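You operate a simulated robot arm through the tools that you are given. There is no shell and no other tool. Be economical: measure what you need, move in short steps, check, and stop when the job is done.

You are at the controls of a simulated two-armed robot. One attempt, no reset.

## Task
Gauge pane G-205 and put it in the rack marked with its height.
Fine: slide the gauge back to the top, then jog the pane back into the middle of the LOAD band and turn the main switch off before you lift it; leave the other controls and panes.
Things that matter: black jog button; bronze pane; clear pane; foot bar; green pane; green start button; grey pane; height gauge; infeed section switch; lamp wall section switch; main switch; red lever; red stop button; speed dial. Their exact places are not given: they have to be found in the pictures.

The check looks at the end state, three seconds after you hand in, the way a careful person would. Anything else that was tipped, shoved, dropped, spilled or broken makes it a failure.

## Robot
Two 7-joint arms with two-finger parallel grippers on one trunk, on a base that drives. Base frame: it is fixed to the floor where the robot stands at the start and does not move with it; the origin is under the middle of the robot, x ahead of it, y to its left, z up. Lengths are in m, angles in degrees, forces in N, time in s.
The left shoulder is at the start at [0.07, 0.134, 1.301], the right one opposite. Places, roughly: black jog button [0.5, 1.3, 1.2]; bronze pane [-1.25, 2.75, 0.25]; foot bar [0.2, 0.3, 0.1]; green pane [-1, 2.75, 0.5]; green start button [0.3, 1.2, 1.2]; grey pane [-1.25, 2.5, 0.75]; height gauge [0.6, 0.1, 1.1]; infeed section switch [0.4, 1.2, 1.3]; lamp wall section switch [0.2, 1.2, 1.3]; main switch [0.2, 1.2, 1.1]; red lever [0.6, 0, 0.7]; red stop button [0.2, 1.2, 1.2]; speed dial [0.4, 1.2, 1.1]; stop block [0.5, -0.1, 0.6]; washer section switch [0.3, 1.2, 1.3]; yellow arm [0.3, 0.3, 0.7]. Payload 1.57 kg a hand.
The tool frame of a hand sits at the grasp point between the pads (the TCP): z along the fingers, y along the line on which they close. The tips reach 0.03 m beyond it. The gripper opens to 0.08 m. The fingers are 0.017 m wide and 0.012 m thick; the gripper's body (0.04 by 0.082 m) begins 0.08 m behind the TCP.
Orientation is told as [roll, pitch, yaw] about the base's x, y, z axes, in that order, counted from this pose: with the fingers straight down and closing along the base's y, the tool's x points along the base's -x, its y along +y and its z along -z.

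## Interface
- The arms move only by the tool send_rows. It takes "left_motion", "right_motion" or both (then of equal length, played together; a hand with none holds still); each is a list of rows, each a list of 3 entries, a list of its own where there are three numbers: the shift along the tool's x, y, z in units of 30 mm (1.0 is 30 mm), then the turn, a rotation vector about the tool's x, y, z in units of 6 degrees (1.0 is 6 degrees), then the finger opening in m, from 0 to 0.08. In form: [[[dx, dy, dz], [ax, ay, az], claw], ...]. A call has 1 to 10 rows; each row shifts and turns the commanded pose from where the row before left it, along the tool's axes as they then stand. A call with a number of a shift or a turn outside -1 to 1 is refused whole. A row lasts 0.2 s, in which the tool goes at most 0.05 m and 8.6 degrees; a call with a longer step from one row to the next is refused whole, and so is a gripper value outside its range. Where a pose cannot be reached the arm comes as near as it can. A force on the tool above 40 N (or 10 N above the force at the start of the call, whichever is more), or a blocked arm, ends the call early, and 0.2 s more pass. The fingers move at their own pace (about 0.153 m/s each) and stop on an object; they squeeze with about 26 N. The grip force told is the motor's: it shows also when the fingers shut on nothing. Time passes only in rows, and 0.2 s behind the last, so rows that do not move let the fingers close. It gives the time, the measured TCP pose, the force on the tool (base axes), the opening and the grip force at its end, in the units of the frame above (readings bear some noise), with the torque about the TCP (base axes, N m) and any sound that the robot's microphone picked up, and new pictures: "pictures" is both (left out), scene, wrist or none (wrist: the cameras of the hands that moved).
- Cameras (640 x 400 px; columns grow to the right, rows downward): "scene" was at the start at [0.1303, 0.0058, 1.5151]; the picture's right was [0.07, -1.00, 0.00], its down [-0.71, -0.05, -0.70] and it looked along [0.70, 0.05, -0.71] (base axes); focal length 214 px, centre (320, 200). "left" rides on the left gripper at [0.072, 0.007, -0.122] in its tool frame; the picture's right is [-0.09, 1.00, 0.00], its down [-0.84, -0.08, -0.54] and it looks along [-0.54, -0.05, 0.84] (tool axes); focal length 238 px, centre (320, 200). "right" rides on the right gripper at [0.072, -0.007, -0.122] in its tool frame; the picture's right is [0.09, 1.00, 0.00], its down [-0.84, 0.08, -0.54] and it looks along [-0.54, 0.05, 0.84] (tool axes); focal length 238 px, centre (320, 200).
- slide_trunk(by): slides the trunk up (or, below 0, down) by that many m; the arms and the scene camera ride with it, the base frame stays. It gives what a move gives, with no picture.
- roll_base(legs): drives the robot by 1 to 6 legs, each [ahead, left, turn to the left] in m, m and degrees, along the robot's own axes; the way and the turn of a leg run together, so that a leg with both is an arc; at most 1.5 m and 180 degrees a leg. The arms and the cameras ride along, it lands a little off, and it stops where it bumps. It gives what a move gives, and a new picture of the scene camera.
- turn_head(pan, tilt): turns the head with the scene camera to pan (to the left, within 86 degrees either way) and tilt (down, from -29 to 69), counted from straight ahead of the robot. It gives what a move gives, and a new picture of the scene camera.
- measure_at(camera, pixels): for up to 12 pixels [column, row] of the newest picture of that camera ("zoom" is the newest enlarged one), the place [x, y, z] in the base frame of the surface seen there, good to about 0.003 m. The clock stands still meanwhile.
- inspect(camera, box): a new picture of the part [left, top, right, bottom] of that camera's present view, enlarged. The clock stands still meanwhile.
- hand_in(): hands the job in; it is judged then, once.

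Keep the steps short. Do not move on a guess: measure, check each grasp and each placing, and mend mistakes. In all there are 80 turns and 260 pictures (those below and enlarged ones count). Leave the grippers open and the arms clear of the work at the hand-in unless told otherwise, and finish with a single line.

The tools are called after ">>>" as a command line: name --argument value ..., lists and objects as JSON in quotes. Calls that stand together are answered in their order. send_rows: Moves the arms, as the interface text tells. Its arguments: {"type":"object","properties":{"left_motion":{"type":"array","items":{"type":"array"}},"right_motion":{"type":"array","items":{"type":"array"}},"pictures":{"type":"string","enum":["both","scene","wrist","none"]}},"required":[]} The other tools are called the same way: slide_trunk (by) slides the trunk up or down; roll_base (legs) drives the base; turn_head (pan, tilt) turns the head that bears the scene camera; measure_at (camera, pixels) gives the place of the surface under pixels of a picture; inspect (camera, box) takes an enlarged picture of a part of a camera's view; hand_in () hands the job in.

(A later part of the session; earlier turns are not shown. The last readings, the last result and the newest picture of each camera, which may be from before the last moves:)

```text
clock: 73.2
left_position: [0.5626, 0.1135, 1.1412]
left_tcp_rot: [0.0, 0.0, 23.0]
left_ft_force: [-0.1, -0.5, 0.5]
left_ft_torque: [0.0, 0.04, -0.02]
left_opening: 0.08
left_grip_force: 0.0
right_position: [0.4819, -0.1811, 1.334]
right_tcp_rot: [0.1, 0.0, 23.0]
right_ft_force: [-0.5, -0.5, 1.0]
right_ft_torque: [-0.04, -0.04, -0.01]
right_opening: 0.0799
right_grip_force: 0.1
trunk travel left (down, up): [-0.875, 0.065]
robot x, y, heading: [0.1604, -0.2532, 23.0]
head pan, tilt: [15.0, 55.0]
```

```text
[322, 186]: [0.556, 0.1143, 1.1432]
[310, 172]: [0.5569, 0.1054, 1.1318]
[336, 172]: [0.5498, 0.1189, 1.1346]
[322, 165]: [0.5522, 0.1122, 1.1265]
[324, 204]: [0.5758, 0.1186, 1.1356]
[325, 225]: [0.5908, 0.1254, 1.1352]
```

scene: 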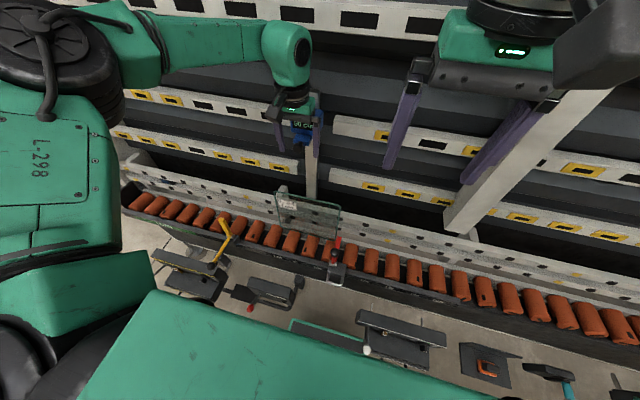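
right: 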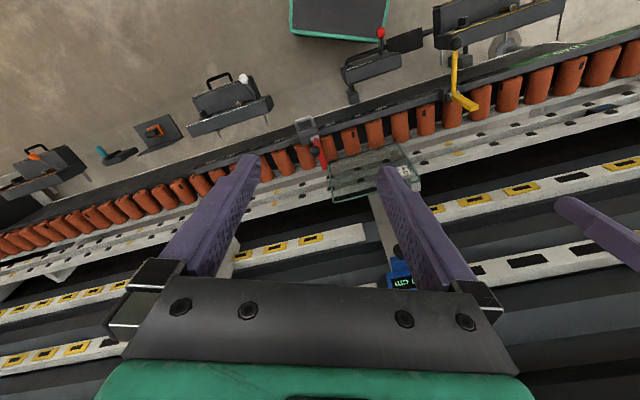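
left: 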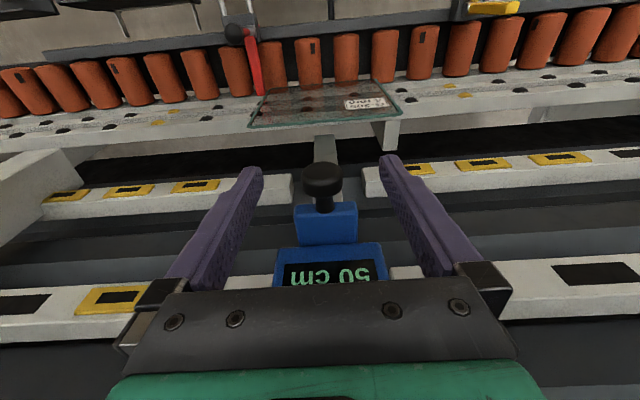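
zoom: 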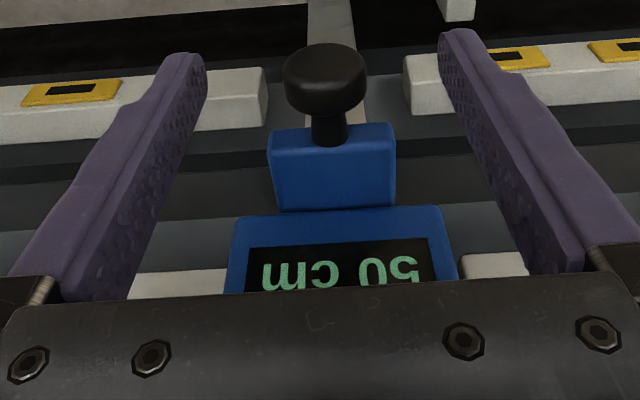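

It is centred within 3 mm. I'll back 4 mm and close the fingers on the knob.

>>> send_rows --left_motion '[[[0.13, 0.08, 0], [0, 0, 0], 0.08], [[0, 0, 0], [0, 0, 0], 0.0], [[0, 0, 0], [0, 0, 0], 0.0], [[0, 0, 0], [0, 0, 0], 0.0], [[0, 0, 0], [0, 0, 0], 0.0]]'

```text
clock: 74.4
left_position: [0.5584, 0.1124, 1.1404]
left_tcp_rot: [0.0, 0.0, 23.2]
left_ft_force: [1.0, -3.0, -3.1]
left_ft_torque: [-0.08, 0.0, -0.03]
left_opening: 0.025
left_grip_force: 36.7
right_position: [0.4839, -0.1841, 1.3343]
right_tcp_rot: [0.2, 0.0, 22.9]
right_ft_force: [0.3, -0.1, 0.7]
right_ft_torque: [0.01, -0.02, 0.03]
right_opening: 0.08
right_grip_force: 0.0
trunk travel left (down, up): [-0.875, 0.065]
robot x, y, heading: [0.1625, -0.2569, 23.3]
head pan, tilt: [15.0, 55.0]
```

scene: 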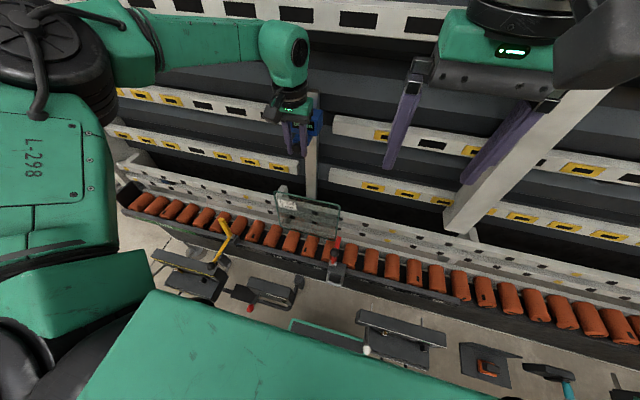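
left: 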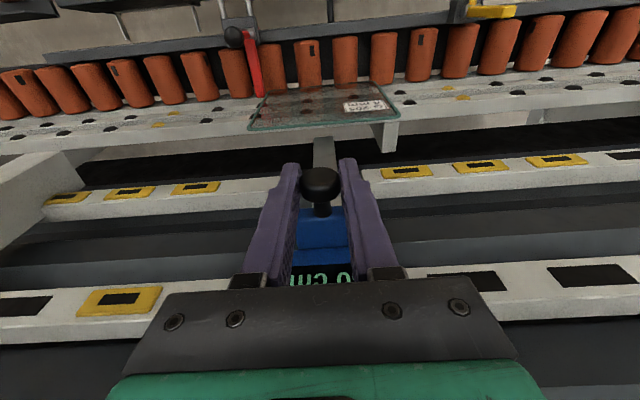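

The knob is held (25 mm). I'll slide it down gently 0.12 m first.

>>> send_rows --left_motion '[[[0, 0, 0.5], [0, 0, 0], 0.0], [[0, 0, 0.5], [0, 0, 0], 0.0], [[0, 0, 0.5], [0, 0, 0], 0.0], [[0, 0, 0.5], [0, 0, 0], 0.0], [[0, 0, 0.5], [0, 0, 0], 0.0], [[0, 0, 0.5], [0, 0, 0], 0.0], [[0, 0, 0.5], [0, 0, 0], 0.0], [[0, 0, 0.5], [0, 0, 0], 0.0]]'

>>> inspect --camera "scene" --box '[260, 70, 360, 250]'

```text
clock: 76.2
left_position: [0.548, 0.1076, 1.0314]
left_tcp_rot: [-0.1, -0.4, 23.1]
left_ft_force: [-2.0, -21.4, 1.9]
left_ft_torque: [-0.38, 0.28, -0.15]
left_opening: 0.0252
left_grip_force: 37.3
left hand out of reach, approached as far as the arm can: row 7, 8
right_position: [0.4816, -0.1898, 1.3332]
right_tcp_rot: [0.5, -0.2, 23.0]
right_ft_force: [0.3, 0.6, 0.0]
right_ft_torque: [0.02, 0.05, 0.0]
right_opening: 0.0797
right_grip_force: 0.0
trunk travel left (down, up): [-0.875, 0.065]
robot x, y, heading: [0.1622, -0.2571, 23.0]
head pan, tilt: [15.0, 55.0]
```

scene: 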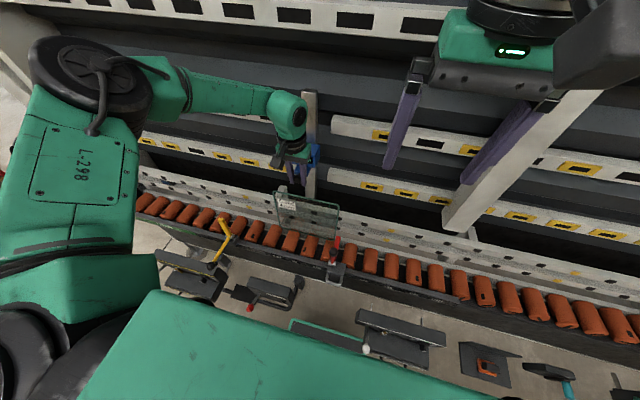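
left: 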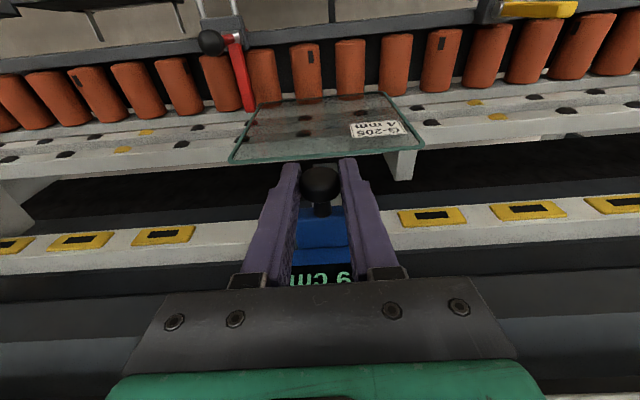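

```text
2.22 times, centred on (310, 160) of scene
```

zoom: 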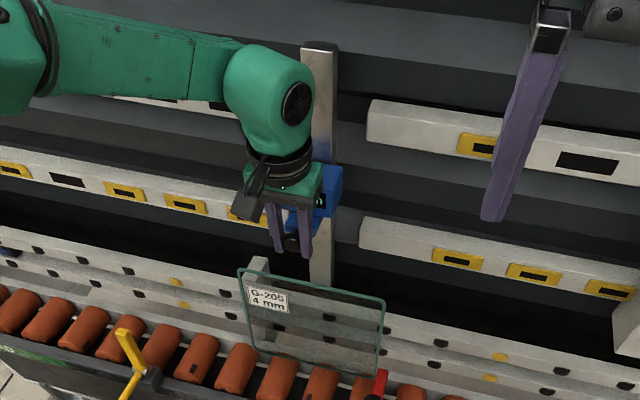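

The arm is at its limit; the display reads about 39 cm. I'll go back 0.02 up to ease the side force, then lower with the trunk.

>>> send_rows --left_motion '[[[0, 0, -0.5], [0, 0, 0], 0.0], [[0, 0, -0.5], [0, 0, 0], 0.0], [[0, 0, 0], [0, 0, 0], 0.0]]' --pictures "none"

>>> slide_trunk --by -0.05

>>> inspect --camera "left" --box '[200, 80, 440, 290]'

```text
clock: 77.0
left_position: [0.5502, 0.1093, 1.058]
left_tcp_rot: [0.1, 0.0, 23.1]
left_ft_force: [9.2, -23.8, -4.2]
left_ft_torque: [-0.08, -0.46, -0.23]
left_opening: 0.0251
left_grip_force: 36.4
right_position: [0.4858, -0.1897, 1.3333]
right_tcp_rot: [0.5, 0.0, 23.1]
right_ft_force: [0.5, 0.3, -0.8]
right_ft_torque: [-0.01, 0.01, 0.01]
right_opening: 0.0803
right_grip_force: 0.1
trunk travel left (down, up): [-0.875, 0.065]
robot x, y, heading: [0.1632, -0.2507, 22.8]
head pan, tilt: [15.0, 55.0]
```

```text
clock: 78.0
left_position: [0.5462, 0.1074, 1.0076]
left_tcp_rot: [0.2, 0.2, 23.0]
left_ft_force: [-1.1, -28.6, -2.7]
left_ft_torque: [-0.08, -0.63, -0.2]
left_opening: 0.0253
left_grip_force: 36.9
right_position: [0.4818, -0.1911, 1.2833]
right_tcp_rot: [0.5, -0.2, 23.0]
right_ft_force: [0.2, -0.4, 1.2]
right_ft_torque: [0.01, 0.01, 0.03]
right_opening: 0.0799
right_grip_force: 0.1
trunk travel left (down, up): [-0.825, 0.115]
robot x, y, heading: [0.1567, -0.2504, 23.0]
head pan, tilt: [15.0, 55.0]
```

```text
1.90 times, centred on (320, 185) of left
```

zoom: 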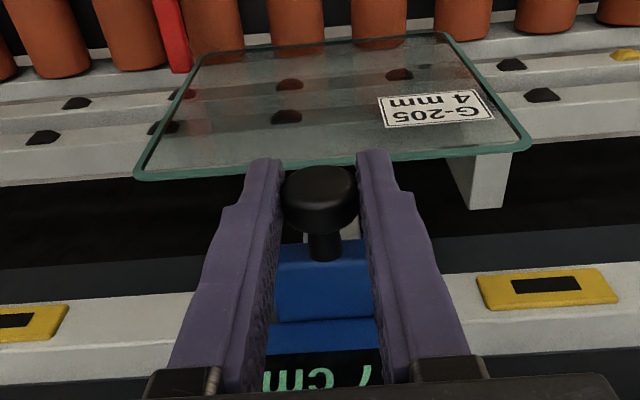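

The hand is sideways loaded by about 26 N to the right. I'll ease it with small corrections to the right and forward.

>>> send_rows --left_motion '[[[-0.15, -0.2, 0], [0, 0, 0], 0.0], [[0, 0, 0], [0, 0, 0], 0.0]]' --pictures "none"

```text
clock: 78.5
left_position: [0.5452, 0.1085, 1.0086]
left_tcp_rot: [0.3, 0.3, 23.2]
left_ft_force: [-20.9, -20.9, -3.4]
left_ft_torque: [-0.44, 0.93, -0.04]
left_opening: 0.0253
left_grip_force: 36.4
right_position: [0.4766, -0.1873, 1.285]
right_tcp_rot: [0.3, -0.4, 23.1]
right_ft_force: [-0.1, -0.1, 0.4]
right_ft_torque: [-0.02, -0.03, 0.01]
right_opening: 0.0801
right_grip_force: 0.0
trunk travel left (down, up): [-0.825, 0.115]
robot x, y, heading: [0.1585, -0.256, 23.3]
head pan, tilt: [15.0, 55.0]
```

Better sideways, worse ahead. I'll adjust back 8 mm and a little right.

>>> send_rows --left_motion '[[[0.25, -0.14, 0], [0, 0, 0], 0.0], [[0, 0, 0], [0, 0, 0], 0.0]]' --pictures "none"

```text
clock: 79.2
left_position: [0.5453, 0.1081, 1.0098]
left_tcp_rot: [0.0, -0.4, 23.2]
left_ft_force: [-8.7, 0.4, 1.1]
left_ft_torque: [0.31, -0.18, 0.04]
left_opening: 0.025
left_grip_force: 36.4
right_position: [0.4791, -0.1822, 1.2844]
right_tcp_rot: [0.1, -0.2, 23.1]
right_ft_force: [-0.3, 1.0, 0.1]
right_ft_torque: [0.02, -0.02, 0.0]
right_opening: 0.08
right_grip_force: 0.0
trunk travel left (down, up): [-0.825, 0.115]
robot x, y, heading: [0.1611, -0.2582, 23.0]
head pan, tilt: [15.0, 55.0]
```

Forces are now small. Next, trunk down 0.09, to about 28 cm.

>>> slide_trunk --by -0.08

>>> inspect --camera "scene" --box '[250, 70, 390, 250]'

>>> inspect --camera "left" --box '[200, 80, 440, 290]'

```text
clock: 80.3
left_position: [0.5381, 0.1052, 0.9277]
left_tcp_rot: [0.1, 0.2, 23.1]
left_ft_force: [-30.7, -5.5, -1.6]
left_ft_torque: [0.06, 0.0, 0.06]
left_opening: 0.025
left_grip_force: 36.9
right_position: [0.4745, -0.1831, 1.2069]
right_tcp_rot: [0.0, -0.4, 23.1]
right_ft_force: [0.3, -0.3, -0.5]
right_ft_torque: [0.03, -0.02, -0.01]
right_opening: 0.08
right_grip_force: 0.1
trunk travel left (down, up): [-0.745, 0.195]
robot x, y, heading: [0.1595, -0.2513, 23.4]
head pan, tilt: [15.0, 55.0]
```

```text
2.22 times, centred on (320, 160) of scene
```

zoom: 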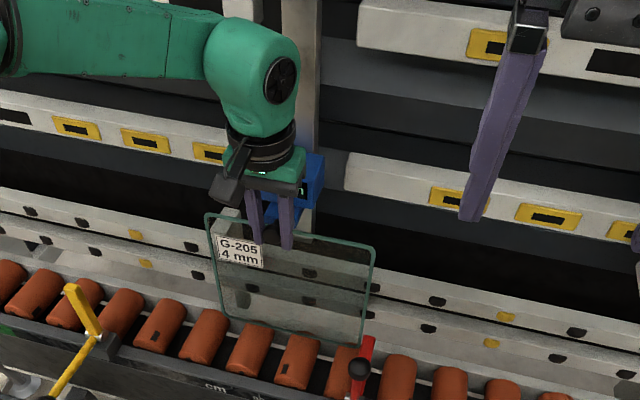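

```text
1.90 times, centred on (320, 185) of left
```

zoom: 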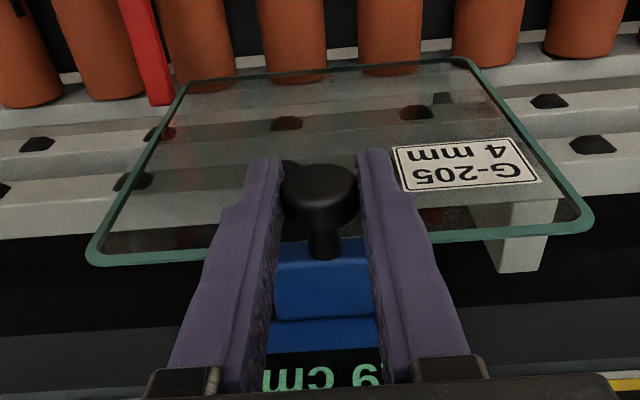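

The rail leans like the pane (about 6°), so the hand must come back slightly as it goes down. The display ends in 9, so 29 cm. I'll ease back and move down along the lean in small rows.

>>> send_rows --left_motion '[[[0.3, 0, 0], [0, 0, 0], 0.0], [[0, 0, 0], [0, 0, 0], 0.0]]' --pictures "none"

>>> send_rows --left_motion '[[[0.03, 0, 0.3], [0, 0, 0], 0.0], [[0.03, 0, 0.3], [0, 0, 0], 0.0], [[0, 0, 0], [0, 0, 0], 0.0]]' --pictures "none"

>>> inspect --camera "left" --box '[200, 80, 440, 290]'

```text
clock: 80.9
left_position: [0.5387, 0.1043, 0.9281]
left_tcp_rot: [-0.1, -0.3, 23.1]
left_ft_force: [-10.1, 5.8, 2.1]
left_ft_torque: [0.16, 0.2, 0.11]
left_opening: 0.0252
left_grip_force: 36.4
right_position: [0.4783, -0.1819, 1.2056]
right_tcp_rot: [0.0, -0.2, 22.9]
right_ft_force: [0.5, 0.8, 0.0]
right_ft_torque: [0.0, 0.02, 0.01]
right_opening: 0.0801
right_grip_force: 0.1
trunk travel left (down, up): [-0.745, 0.195]
robot x, y, heading: [0.164, -0.2555, 23.1]
head pan, tilt: [15.0, 55.0]
```

```text
clock: 81.7
left_position: [0.5359, 0.104, 0.9098]
left_tcp_rot: [-0.3, -0.1, 23.2]
left_ft_force: [-4.9, 7.7, 1.5]
left_ft_torque: [0.44, -1.0, 0.08]
left_opening: 0.0248
left_grip_force: 36.6
right_position: [0.4814, -0.1813, 1.2038]
right_tcp_rot: [0.1, -0.1, 22.9]
right_ft_force: [-1.0, 0.7, -0.5]
right_ft_torque: [0.02, 0.05, -0.03]
right_opening: 0.0802
right_grip_force: 0.0
trunk travel left (down, up): [-0.745, 0.195]
robot x, y, heading: [0.1622, -0.253, 23.1]
head pan, tilt: [15.0, 55.0]
```

```text
1.90 times, centred on (320, 185) of left
```

zoom: 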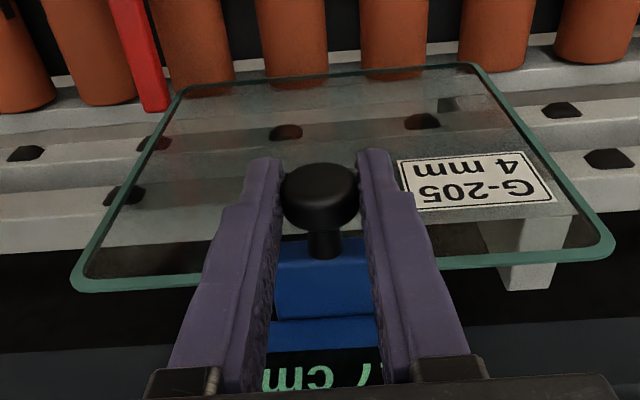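

It reads 27 cm and is still free. Down further in 6 mm rows.

>>> send_rows --left_motion '[[[0.02, 0, 0.2], [0, 0, 0], 0.0], [[0.02, 0, 0.2], [0, 0, 0], 0.0], [[0.02, 0, 0.2], [0, 0, 0], 0.0], [[0, 0, 0], [0, 0, 0], 0.0]]' --pictures "none"

>>> inspect --camera "left" --box '[200, 80, 440, 290]'

>>> inspect --camera "scene" --box '[250, 70, 390, 250]'

```text
clock: 82.7
left_position: [0.5362, 0.1034, 0.8936]
left_tcp_rot: [-0.2, -0.4, 23.3]
left_ft_force: [-0.9, 19.2, 21.1]
left_ft_torque: [0.09, 0.45, 0.1]
left_opening: 0.0251
left_grip_force: 36.6
right_position: [0.4787, -0.1809, 1.2043]
right_tcp_rot: [0.0, 0.0, 23.1]
right_ft_force: [0.2, -0.6, -0.4]
right_ft_torque: [0.01, 0.04, -0.03]
right_opening: 0.08
right_grip_force: 0.1
trunk travel left (down, up): [-0.745, 0.195]
robot x, y, heading: [0.1568, -0.2547, 23.1]
head pan, tilt: [15.0, 55.0]
```

```text
1.90 times, centred on (320, 185) of left
```

zoom: 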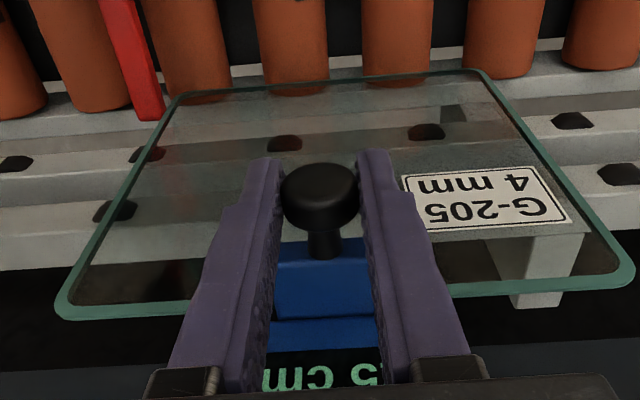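

```text
2.22 times, centred on (320, 160) of scene
```

zoom: 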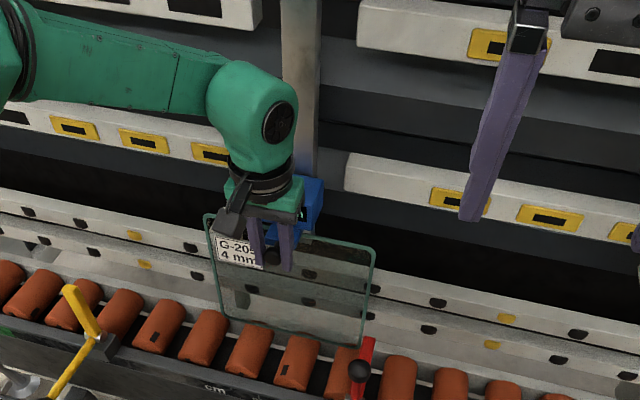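

Contact: 21 N upward and the display reads 25 cm. The pane is 25 cm, so it goes in the rack marked 25. Now I slide the gauge back up along the lean.

>>> send_rows --left_motion '[[[-0.02, -0.15, -0.4], [0, 0, 0], 0.0], [[-0.05, 0, -0.5], [0, 0, 0], 0.0], [[-0.05, 0, -0.5], [0, 0, 0], 0.0], [[-0.05, 0, -0.5], [0, 0, 0], 0.0], [[-0.05, 0, -0.5], [0, 0, 0], 0.0], [[-0.05, 0, -0.5], [0, 0, 0], 0.0], [[0, 0, 0], [0, 0, 0], 0.0]]' --pictures "none"

```text
clock: 84.3
left_position: [0.543, 0.1065, 0.9773]
left_tcp_rot: [0.0, -0.1, 23.0]
left_ft_force: [-11.8, 19.7, -3.5]
left_ft_torque: [-0.01, 0.92, 0.02]
left_opening: 0.0252
left_grip_force: 36.7
right_position: [0.4799, -0.1768, 1.2041]
right_tcp_rot: [-0.2, -0.1, 23.1]
right_ft_force: [-0.1, 0.5, 0.4]
right_ft_torque: [0.03, 0.01, 0.0]
right_opening: 0.0801
right_grip_force: 0.1
trunk travel left (down, up): [-0.745, 0.195]
robot x, y, heading: [0.1582, -0.257, 23.1]
head pan, tilt: [15.0, 55.0]
```

Sideways load to the left; I'll ease left 9 mm while going up further.

>>> send_rows --left_motion '[[[0, 0.3, 0], [0, 0, 0], 0.0], [[-0.05, 0, -0.5], [0, 0, 0], 0.0], [[-0.05, 0, -0.5], [0, 0, 0], 0.0], [[-0.05, 0, -0.5], [0, 0, 0], 0.0], [[-0.05, 0, -0.5], [0, 0, 0], 0.0], [[0, 0, 0], [0, 0, 0], 0.0]]' --pictures "none"

>>> slide_trunk --by 0.06

```text
clock: 85.7
left_position: [0.5488, 0.1101, 1.0398]
left_tcp_rot: [0.1, 0.0, 23.2]
left_ft_force: [2.8, -4.6, -3.8]
left_ft_torque: [-0.11, -0.1, -0.09]
left_opening: 0.025
left_grip_force: 36.7
right_position: [0.4829, -0.1836, 1.2036]
right_tcp_rot: [0.2, 0.0, 23.0]
right_ft_force: [0.6, 0.6, 0.4]
right_ft_torque: [-0.02, 0.0, 0.0]
right_opening: 0.0801
right_grip_force: 0.1
trunk travel left (down, up): [-0.745, 0.195]
robot x, y, heading: [0.1565, -0.2529, 22.9]
head pan, tilt: [15.0, 55.0]
```

```text
clock: 86.7
left_position: [0.5552, 0.1124, 1.0974]
left_tcp_rot: [0.0, 0.1, 23.2]
left_ft_force: [19.9, 1.9, 0.2]
left_ft_torque: [-0.02, 0.12, -0.1]
left_opening: 0.025
left_grip_force: 36.7
right_position: [0.4878, -0.1818, 1.2626]
right_tcp_rot: [0.2, 0.2, 22.9]
right_ft_force: [0.4, -0.4, 0.0]
right_ft_torque: [-0.04, 0.01, 0.01]
right_opening: 0.0797
right_grip_force: 0.1
trunk travel left (down, up): [-0.805, 0.135]
robot x, y, heading: [0.1603, -0.2563, 23.3]
head pan, tilt: [15.0, 55.0]
```

Nearly up. I'll ease forward 6 mm and go the last 0.043 up.

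>>> send_rows --left_motion '[[[-0.2, 0, 0], [0, 0, 0], 0.0], [[-0.05, 0, -0.5], [0, 0, 0], 0.0], [[-0.05, 0, -0.5], [0, 0, 0], 0.0], [[-0.03, 0, -0.3], [0, 0, 0], 0.0], [[-0.01, 0, -0.15], [0, 0, 0], 0.0], [[0, 0, 0], [0, 0, 0], 0.0]]'

>>> inspect --camera "scene" --box '[260, 60, 360, 180]'

```text
clock: 88.1
left_position: [0.5588, 0.1137, 1.1428]
left_tcp_rot: [0.2, 0.2, 23.0]
left_ft_force: [2.2, -6.1, -5.6]
left_ft_torque: [-0.46, 0.98, 0.01]
left_opening: 0.0251
left_grip_force: 36.7
right_position: [0.4847, -0.1836, 1.2626]
right_tcp_rot: [0.2, 0.0, 23.0]
right_ft_force: [0.0, 1.0, 0.1]
right_ft_torque: [-0.02, -0.03, -0.05]
right_opening: 0.08
right_grip_force: 0.0
trunk travel left (down, up): [-0.805, 0.135]
robot x, y, heading: [0.1574, -0.2579, 23.1]
head pan, tilt: [15.0, 55.0]
```

scene: 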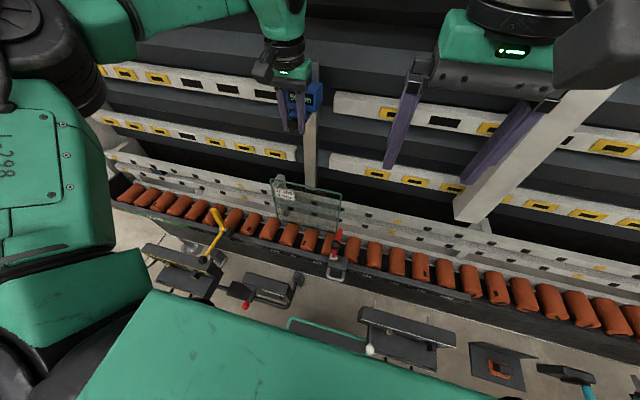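
left: 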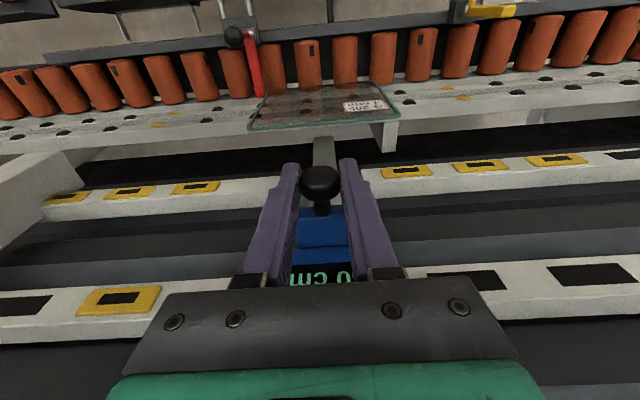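

```text
3.33 times, centred on (310, 120) of scene
```

zoom: 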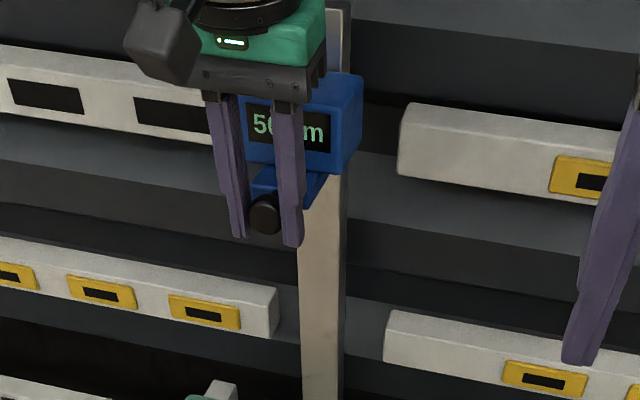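

It reads 50 cm again. I'll open, draw back 0.18 and check that the gauge stays.

>>> send_rows --left_motion '[[[0, 0, 0], [0, 0, 0], 0.08], [[0, 0, 0], [0, 0, 0], 0.08], [[0, 0, 0], [0, 0, 0], 0.08], [[1, 0, 0], [0, 0, 0], 0.08], [[1, 0, 0], [0, 0, 0], 0.08], [[1, 0, 0], [0, 0, 0], 0.08], [[1, 0, 0], [0, 0, 0], 0.08], [[1, 0, 0], [0, 0, 0], 0.08], [[1, 0, 0], [0, 0, 0], 0.08]]' --pictures "scene"

>>> inspect --camera "scene" --box '[180, 60, 380, 300]'

>>> measure_at --camera "zoom" --pixels '[[260, 70], [160, 205], [165, 256], [262, 286], [30, 220], [55, 260], [100, 275], [60, 330], [267, 239]]'

```text
clock: 90.1
left_position: [0.3889, 0.0436, 1.1458]
left_tcp_rot: [-0.1, -0.2, 23.1]
left_ft_force: [0.5, -0.1, 0.2]
left_ft_torque: [0.01, -0.01, 0.0]
left_opening: 0.0803
left_grip_force: 0.0
right_position: [0.4801, -0.1823, 1.2645]
right_tcp_rot: [0.1, -0.1, 23.0]
right_ft_force: [-1.2, -0.3, 0.9]
right_ft_torque: [-0.01, -0.03, 0.01]
right_opening: 0.0797
right_grip_force: 0.1
trunk travel left (down, up): [-0.805, 0.135]
robot x, y, heading: [0.1594, -0.2571, 23.1]
head pan, tilt: [15.0, 55.0]
```

scene: 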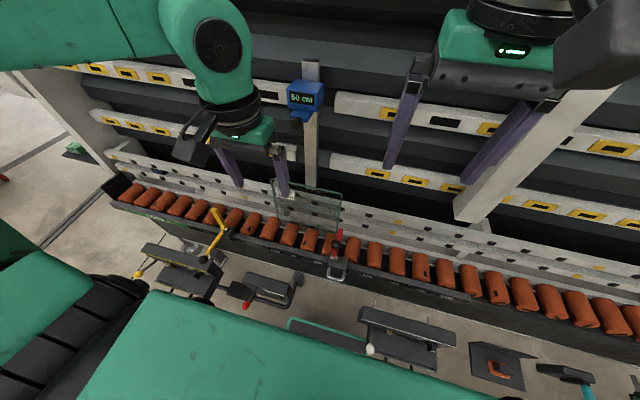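

```text
1.67 times, centred on (280, 180) of scene
```

zoom: 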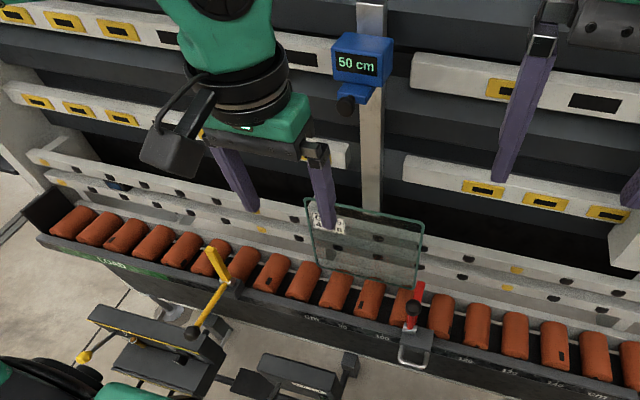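

```text
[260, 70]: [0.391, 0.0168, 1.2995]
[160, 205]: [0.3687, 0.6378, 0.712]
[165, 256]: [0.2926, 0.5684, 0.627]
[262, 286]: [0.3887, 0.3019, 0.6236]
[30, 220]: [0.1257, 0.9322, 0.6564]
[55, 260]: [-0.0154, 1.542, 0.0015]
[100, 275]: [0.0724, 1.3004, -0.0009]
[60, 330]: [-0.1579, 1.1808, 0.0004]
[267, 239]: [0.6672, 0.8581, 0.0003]
```

The gauge stays at 50 cm. Next: drive around to the panel, facing along the line with the conveyor in view.

>>> roll_base --legs '[[-0.45, 0, 0], [0, 1.4, 0], [0, 0.5, 0], [0, 0, -90.3], [0, 0.7, 0]]'

>>> turn_head --pan 10 --tilt 35

```text
clock: 109.5
left_position: [-0.0329, 1.3713, 1.1432]
left_tcp_rot: [0.0, 0.0, -69.5]
left_ft_force: [0.0, 1.1, -0.3]
left_ft_torque: [-0.01, -0.01, -0.01]
left_opening: 0.08
left_grip_force: 0.1
right_position: [-0.2632, 1.2897, 1.2631]
right_tcp_rot: [0.2, -0.1, -69.5]
right_ft_force: [0.2, 0.7, -0.7]
right_ft_torque: [0.04, -0.05, -0.03]
right_opening: 0.0801
right_grip_force: 0.0
trunk travel left (down, up): [-0.805, 0.135]
robot x, y, heading: [-0.3232, 1.6124, -69.6]
head pan, tilt: [15.0, 55.0]
```

scene: 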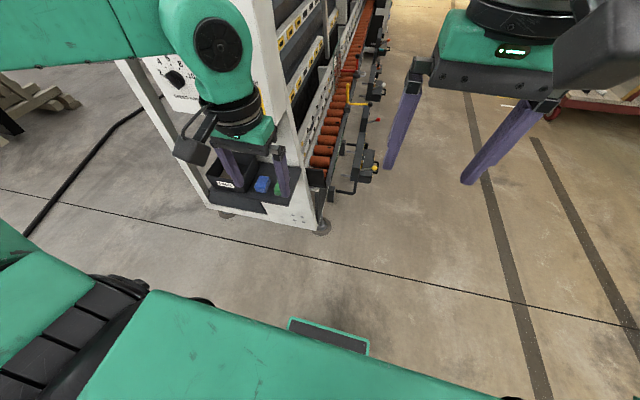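

```text
clock: 110.3
left_position: [-0.0314, 1.3714, 1.1445]
left_tcp_rot: [0.0, -0.1, -69.6]
left_ft_force: [-1.0, -0.2, 0.2]
left_ft_torque: [0.01, 0.04, 0.0]
left_opening: 0.08
left_grip_force: 0.0
right_position: [-0.2623, 1.2908, 1.2641]
right_tcp_rot: [0.2, -0.1, -69.6]
right_ft_force: [0.5, -0.7, 0.1]
right_ft_torque: [0.01, 0.01, 0.04]
right_opening: 0.0801
right_grip_force: 0.1
trunk travel left (down, up): [-0.805, 0.135]
robot x, y, heading: [-0.3158, 1.6143, -69.6]
head pan, tilt: [10.0, 35.0]
```

scene: 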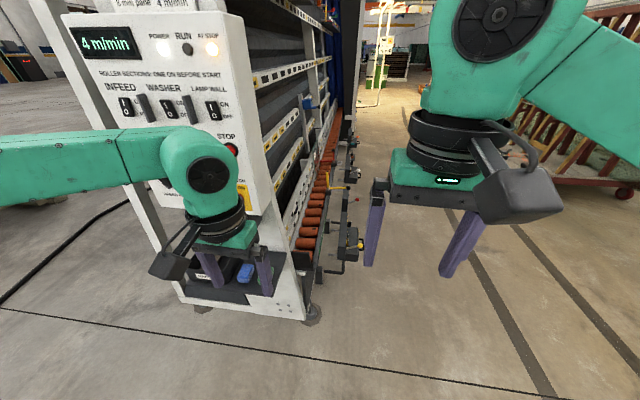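

POWER is lit and RUN is off. I'll shift left 0.16 and square up, then bring the left hand to a forward-pointing pose with closed fingers.

>>> roll_base --legs '[[0, 0.16, 2.4]]'

>>> send_rows --left_motion '[[[0, 0.5, 0], [0, -1, 0], 0.0], [[0, 0.5, 0], [0, -1, 0], 0.0], [[0, 0.5, 0], [0, -1, 0], 0.0], [[0, 0.5, 0], [0, -1, 0], 0.0], [[0, 0.5, 0], [0, -1, 0], 0.0], [[0, 0.5, 0], [0, -1, 0], 0.0], [[0, 0.5, 0], [0, -1, 0], 0.0], [[0, 0.5, 0], [0, -1, 0], 0.0]]' --pictures "scene"

```text
clock: 111.7
left_position: [0.1247, 1.4435, 1.1447]
left_tcp_rot: [0.2, 0.0, -67.0]
left_ft_force: [-0.2, -0.6, -0.1]
left_ft_torque: [0.0, -0.03, 0.03]
left_opening: 0.08
left_grip_force: 0.1
right_position: [-0.1029, 1.3523, 1.2643]
right_tcp_rot: [0.2, -0.1, -67.1]
right_ft_force: [0.2, -0.8, 0.4]
right_ft_torque: [0.01, -0.01, 0.01]
right_opening: 0.0801
right_grip_force: 0.1
trunk travel left (down, up): [-0.805, 0.135]
robot x, y, heading: [-0.1705, 1.6744, -66.8]
head pan, tilt: [10.0, 35.0]
```

scene: 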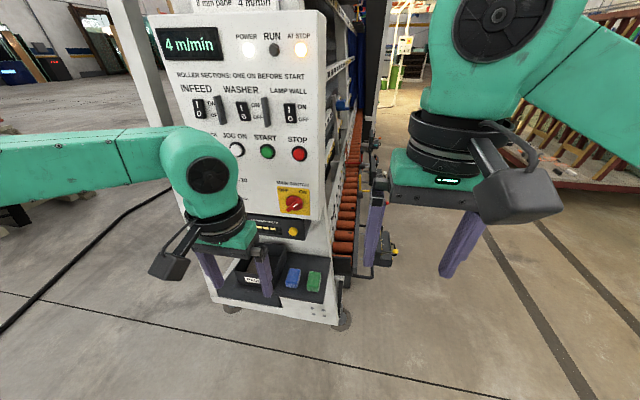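

```text
clock: 113.5
left_position: [0.244, 1.4881, 1.1605]
left_tcp_rot: [-0.6, -46.1, -65.4]
left_ft_force: [0.0, -1.4, 0.4]
left_ft_torque: [0.01, 0.02, -0.05]
left_opening: 0.0
left_grip_force: 21.2
left hand out of reach, approached as far as the arm can: row 7, 8
right_position: [-0.1001, 1.3545, 1.2653]
right_tcp_rot: [0.2, 0.0, -67.0]
right_ft_force: [0.5, 1.1, 0.2]
right_ft_torque: [-0.03, -0.03, -0.04]
right_opening: 0.0799
right_grip_force: 0.0
trunk travel left (down, up): [-0.805, 0.135]
robot x, y, heading: [-0.1749, 1.6742, -67.1]
head pan, tilt: [10.0, 35.0]
```

scene: 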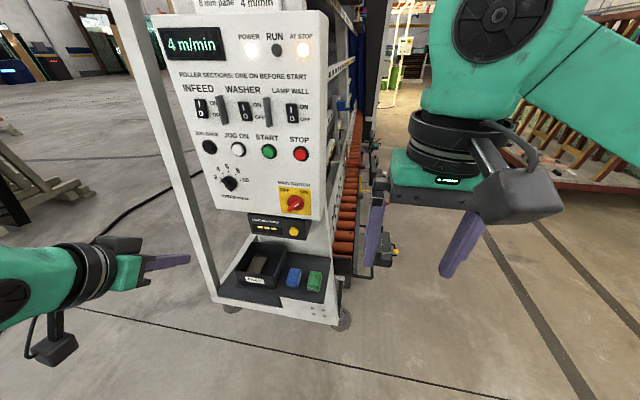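

The panel is now fully in view. I'll measure the buttons and main switch precisely, and zoom in.

>>> measure_at --camera "scene" --pixels '[[209, 147], [238, 150], [294, 203], [294, 197], [220, 170], [315, 215], [315, 30], [222, 200], [281, 189], [308, 189], [280, 213]]'

>>> inspect --camera "scene" --box '[180, 80, 330, 230]'

>>> inspect --camera "scene" --box '[320, 100, 400, 280]'

```text
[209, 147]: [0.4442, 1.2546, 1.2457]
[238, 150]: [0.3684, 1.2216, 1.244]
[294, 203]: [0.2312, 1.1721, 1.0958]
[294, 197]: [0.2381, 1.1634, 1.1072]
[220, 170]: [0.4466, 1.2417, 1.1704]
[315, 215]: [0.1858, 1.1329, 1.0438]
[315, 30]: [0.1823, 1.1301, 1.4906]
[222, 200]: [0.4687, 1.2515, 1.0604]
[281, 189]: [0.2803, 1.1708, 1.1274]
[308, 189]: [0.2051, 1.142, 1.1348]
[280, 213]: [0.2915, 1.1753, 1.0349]
```

```text
2.67 times, centred on (255, 155) of scene
```

zoom: 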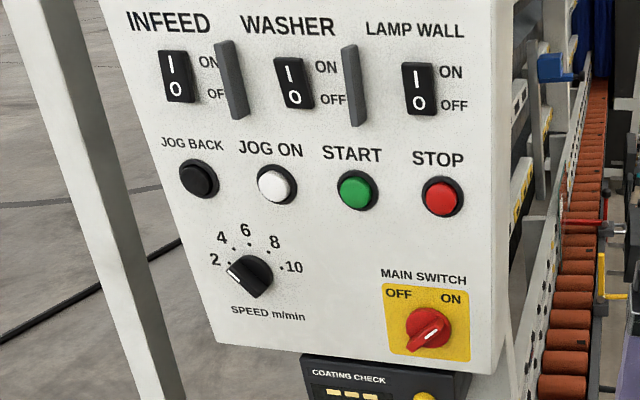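

```text
2.22 times, centred on (360, 190) of scene
```

zoom: 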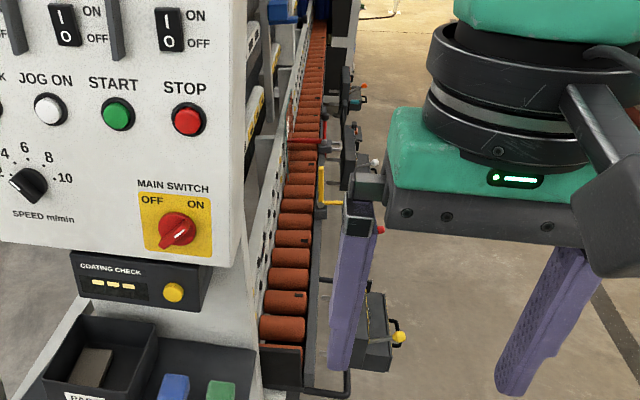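

The jog button is at about [0.447,1.256,1.245], and the main switch points to ON at [0.235,1.168,1.100]. I'll move the left hand forward, left and up while finishing the turn to horizontal.

>>> send_rows --left_motion '[[[-0.9, 0.3, 0.35], [0, -0.7, 0], 0.0], [[-0.9, 0.3, 0.4], [0, -0.9, 0], 0.0], [[-0.8, 0.3, 0.5], [0, -1, 0], 0.0], [[-0.6, 0.3, 0.5], [0, -1, 0], 0.0], [[-0.5, 0.2, 0.5], [0, -1, 0], 0.0], [[0, 0, 0], [0, -1, 0], 0.0], [[0, 0, 0], [0, -1, 0], 0.0]]' --pictures "both"

```text
clock: 115.1
left_position: [0.3279, 1.3956, 1.2177]
left_tcp_rot: [0.4, -87.8, -67.3]
left_ft_force: [-0.9, 0.8, -0.8]
left_ft_torque: [-0.01, 0.02, -0.03]
left_opening: 0.0001
left_grip_force: 20.4
right_position: [-0.1002, 1.3535, 1.2644]
right_tcp_rot: [0.3, -0.1, -67.0]
right_ft_force: [0.1, 0.3, -0.1]
right_ft_torque: [-0.01, 0.03, -0.01]
right_opening: 0.08
right_grip_force: 0.1
trunk travel left (down, up): [-0.805, 0.135]
robot x, y, heading: [-0.1733, 1.6747, -67.2]
head pan, tilt: [10.0, 35.0]
```

scene: 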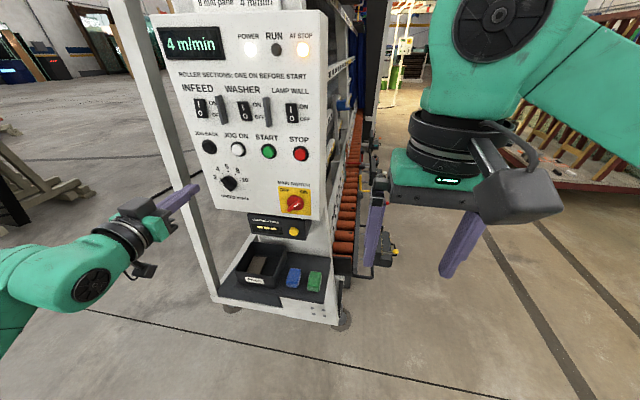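
left: 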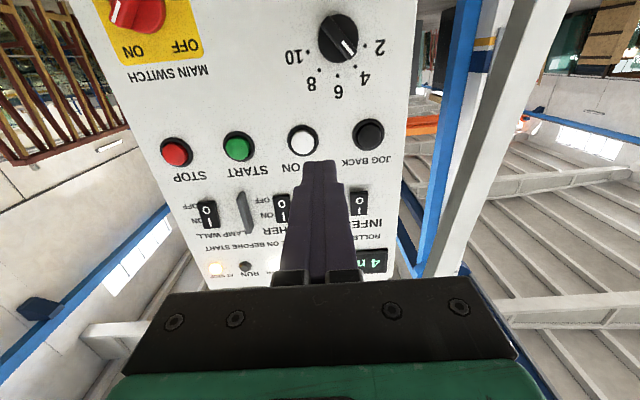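

The hand points at the panel. I'll move 56 mm left, 27 mm up, then 95 mm forward to stand off the button.

>>> send_rows --left_motion '[[[-0.45, 0.93, 0], [0, 0, 0], 0.0], [[-0.45, 0.93, 0], [0, 0, 0], 0.0], [[0, 0, 1], [0, 0, 0], 0.0], [[0, 0, 1], [0, 0, 0], 0.0], [[0, 0, 1], [0, 0, 0], 0.0], [[0, 0, 0.2], [0, 0, 0], 0.0]]'

>>> inspect --camera "scene" --box '[150, 80, 300, 230]'

```text
clock: 116.5
left_position: [0.4079, 1.3109, 1.241]
left_tcp_rot: [0.0, -87.7, -66.9]
left_ft_force: [-0.2, -0.4, -0.3]
left_ft_torque: [0.0, 0.0, -0.02]
left_opening: 0.0003
left_grip_force: 21.2
left hand out of reach, approached as far as the arm can: row 2
right_position: [-0.0991, 1.3514, 1.2654]
right_tcp_rot: [0.1, -0.1, -66.9]
right_ft_force: [-0.4, -0.9, 0.0]
right_ft_torque: [-0.02, 0.02, -0.02]
right_opening: 0.0801
right_grip_force: 0.1
trunk travel left (down, up): [-0.805, 0.135]
robot x, y, heading: [-0.1701, 1.675, -66.8]
head pan, tilt: [10.0, 35.0]
```

scene: 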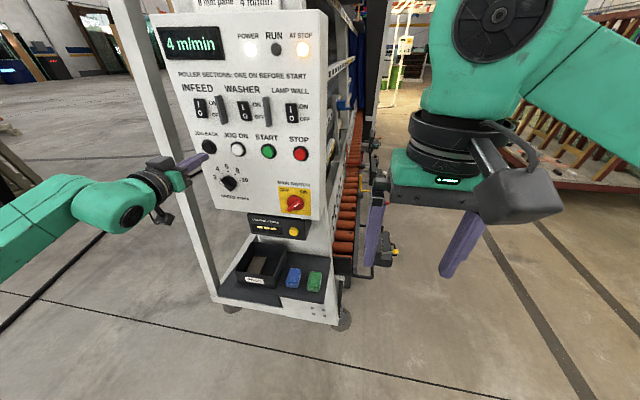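
left: 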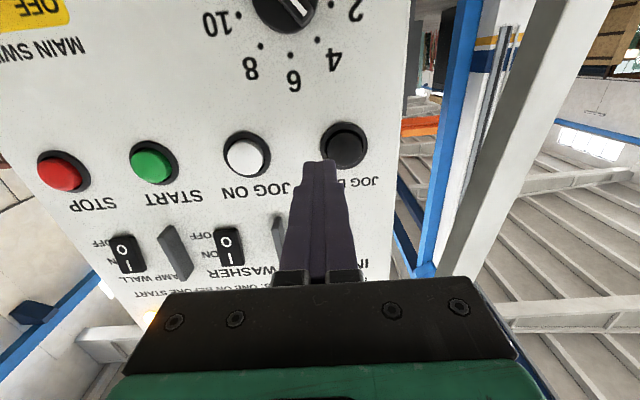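

```text
2.67 times, centred on (225, 155) of scene
```

zoom: 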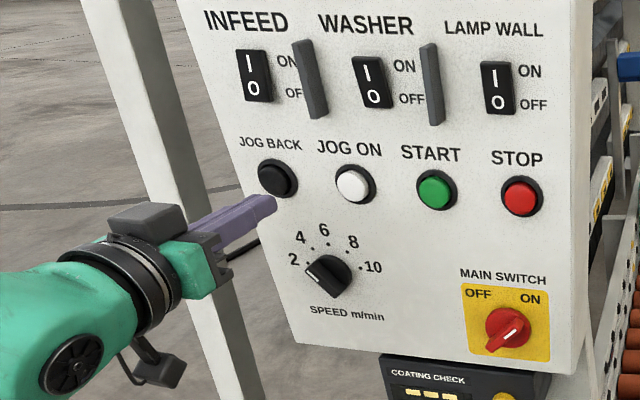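

I'll measure the button from the wrist camera to aim.

>>> measure_at --camera "left" --pixels '[[345, 148], [335, 142], [356, 148], [345, 133], [246, 153]]'

>>> inspect --camera "scene" --box '[310, 80, 390, 200]'

```text
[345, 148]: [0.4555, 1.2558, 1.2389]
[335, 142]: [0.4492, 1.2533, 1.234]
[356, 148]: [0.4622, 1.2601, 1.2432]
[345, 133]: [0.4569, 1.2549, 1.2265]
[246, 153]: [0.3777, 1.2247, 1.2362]
```

```text
3.33 times, centred on (350, 140) of scene
```

zoom: 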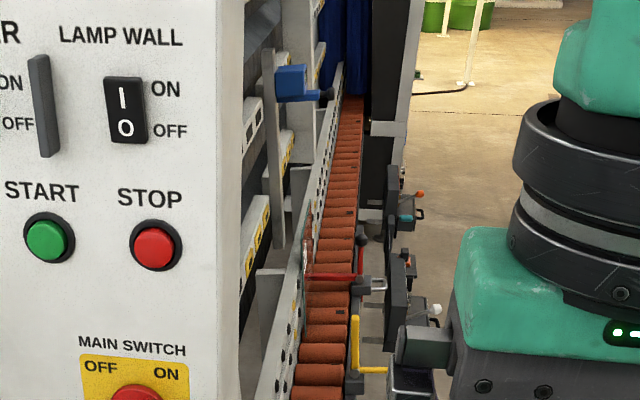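

I'll align (23 mm left), approach, then a short test press of about 0.4 s and release in the same call.

>>> send_rows --left_motion '[[[-0.07, 0.77, 0], [0, 0, 0], 0.0], [[0, 0, 1], [0, 0, 0], 0.0], [[0, 0, 0], [0, 0, 0], 0.0]]'

>>> send_rows --left_motion '[[[0, 0, 0.45], [0, 0, 0], 0.0], [[0, 0, 0], [0, 0, 0], 0.0], [[0, 0, -0.6], [0, 0, 0], 0.0]]' --pictures "both"

>>> inspect --camera "scene" --box '[310, 80, 390, 200]'

```text
clock: 117.3
left_position: [0.4396, 1.2945, 1.2435]
left_tcp_rot: [0.5, -87.6, -67.3]
left_ft_force: [-0.7, 0.3, 0.0]
left_ft_torque: [-0.02, 0.01, -0.01]
left_opening: 0.0
left_grip_force: 21.4
right_position: [-0.1002, 1.3525, 1.2641]
right_tcp_rot: [0.2, -0.2, -67.0]
right_ft_force: [0.3, -0.3, 0.0]
right_ft_torque: [0.0, 0.0, 0.03]
right_opening: 0.0799
right_grip_force: 0.1
trunk travel left (down, up): [-0.805, 0.135]
robot x, y, heading: [-0.1745, 1.6721, -67.1]
head pan, tilt: [10.0, 35.0]
```

scene: 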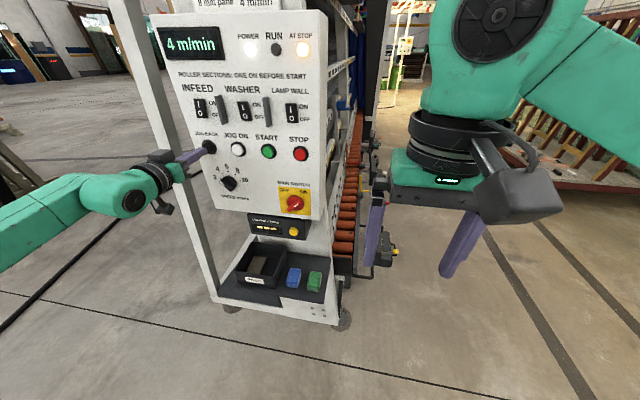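
left: 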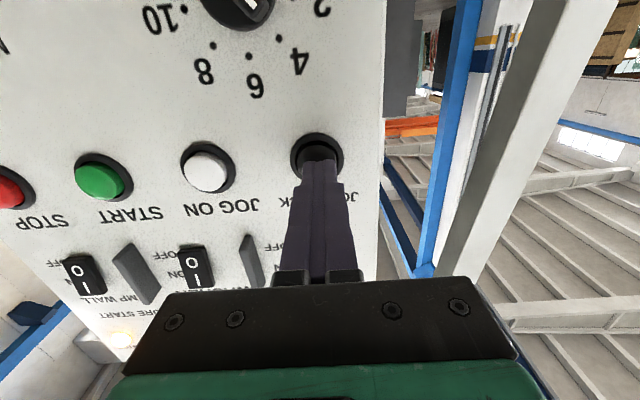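

```text
clock: 118.1
left_position: [0.4377, 1.2992, 1.2433]
left_tcp_rot: [-0.8, -87.7, -66.2]
left_ft_force: [0.1, 1.3, 0.4]
left_ft_torque: [0.0, 0.0, -0.02]
left_opening: 0.0
left_grip_force: 21.3
right_position: [-0.0991, 1.3537, 1.2642]
right_tcp_rot: [0.1, -0.2, -67.0]
right_ft_force: [-0.9, 0.5, 0.4]
right_ft_torque: [0.02, 0.01, -0.01]
right_opening: 0.0801
right_grip_force: 0.1
trunk travel left (down, up): [-0.805, 0.135]
robot x, y, heading: [-0.1684, 1.6708, -67.0]
head pan, tilt: [10.0, 35.0]
heard: click
```

scene: 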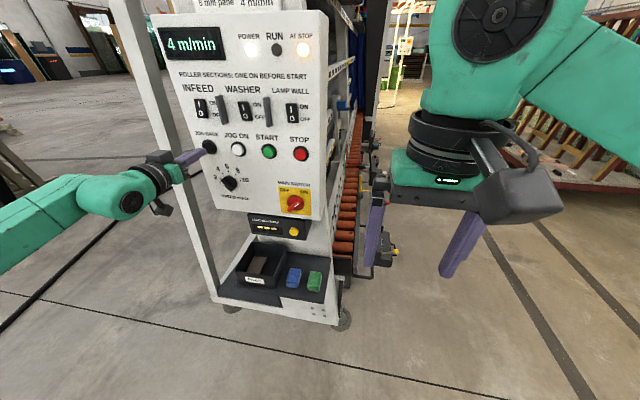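
left: 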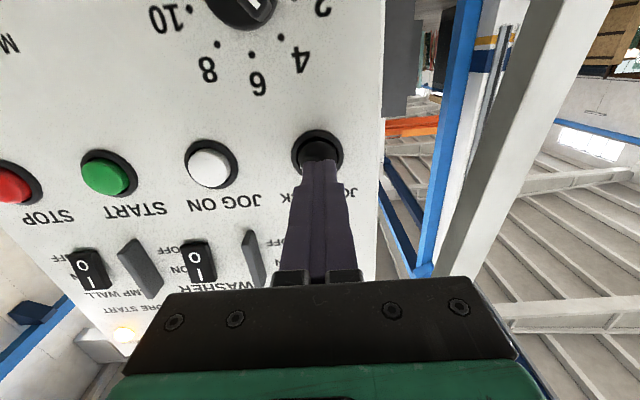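

```text
3.33 times, centred on (350, 140) of scene
```

zoom: 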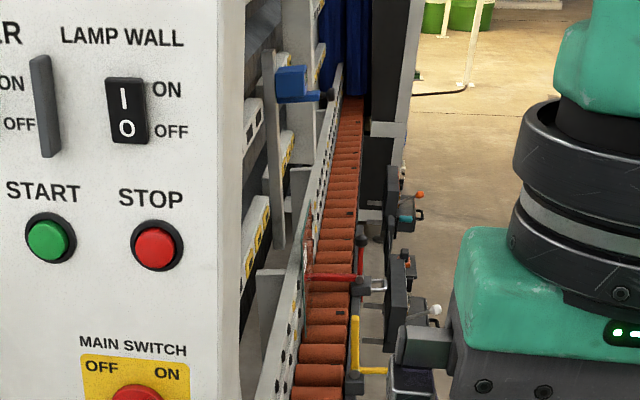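

A click was heard, with little visible motion. I'll press again, holding about 1 s, then release and compare.

>>> send_rows --left_motion '[[[0, 0, 0.6], [0, 0, 0], 0.0], [[0, 0, 0], [0, 0, 0], 0.0], [[0, 0, 0], [0, 0, 0], 0.0], [[0, 0, 0], [0, 0, 0], 0.0], [[0, 0, 0], [0, 0, 0], 0.0], [[0, 0, -0.6], [0, 0, 0], 0.0]]' --pictures "none"

>>> inspect --camera "scene" --box '[310, 80, 390, 200]'

>>> inspect --camera "scene" --box '[150, 10, 330, 110]'

```text
clock: 119.5
left_position: [0.4378, 1.2991, 1.2409]
left_tcp_rot: [-1.3, -87.7, -65.6]
left_ft_force: [0.0, 0.4, 0.1]
left_ft_torque: [0.0, 0.01, -0.01]
left_opening: 0.0
left_grip_force: 21.4
right_position: [-0.1002, 1.3524, 1.2639]
right_tcp_rot: [0.1, 0.0, -67.0]
right_ft_force: [-0.3, -0.4, -0.2]
right_ft_torque: [0.0, -0.01, -0.02]
right_opening: 0.0799
right_grip_force: 0.0
trunk travel left (down, up): [-0.805, 0.135]
robot x, y, heading: [-0.1712, 1.6729, -66.9]
head pan, tilt: [10.0, 35.0]
heard: click
```

```text
3.33 times, centred on (350, 140) of scene
```

zoom: 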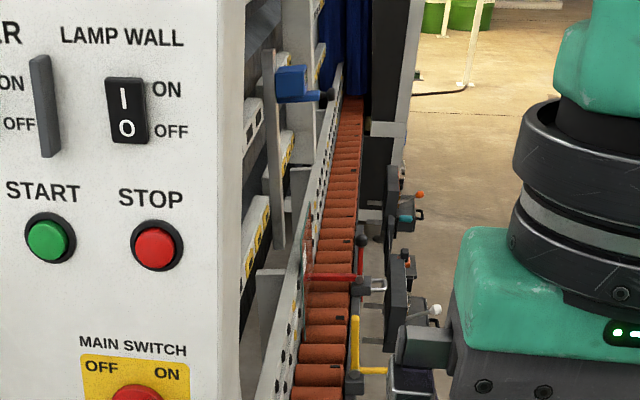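

```text
3.56 times, centred on (240, 60) of scene
```

zoom: 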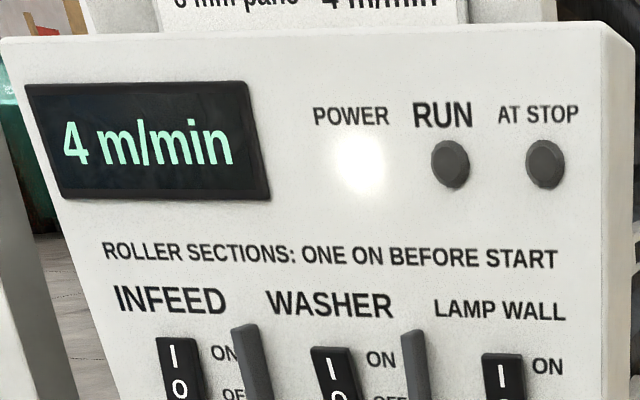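

The AT STOP lamp went off, so the pane is moving back. I'll zoom on the conveyor to locate the pane.

>>> inspect --camera "scene" --box '[335, 120, 375, 170]'

```text
8.00 times, centred on (355, 145) of scene
```

zoom: 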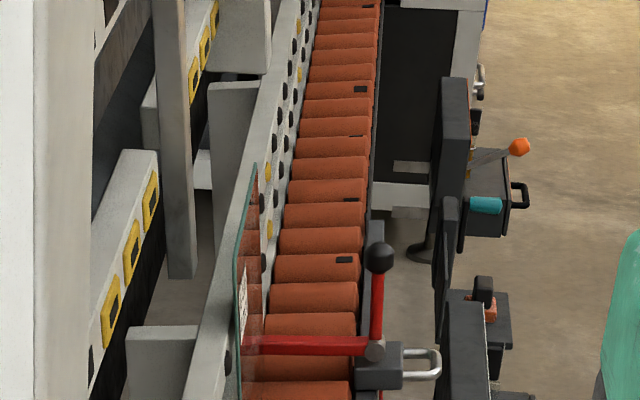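

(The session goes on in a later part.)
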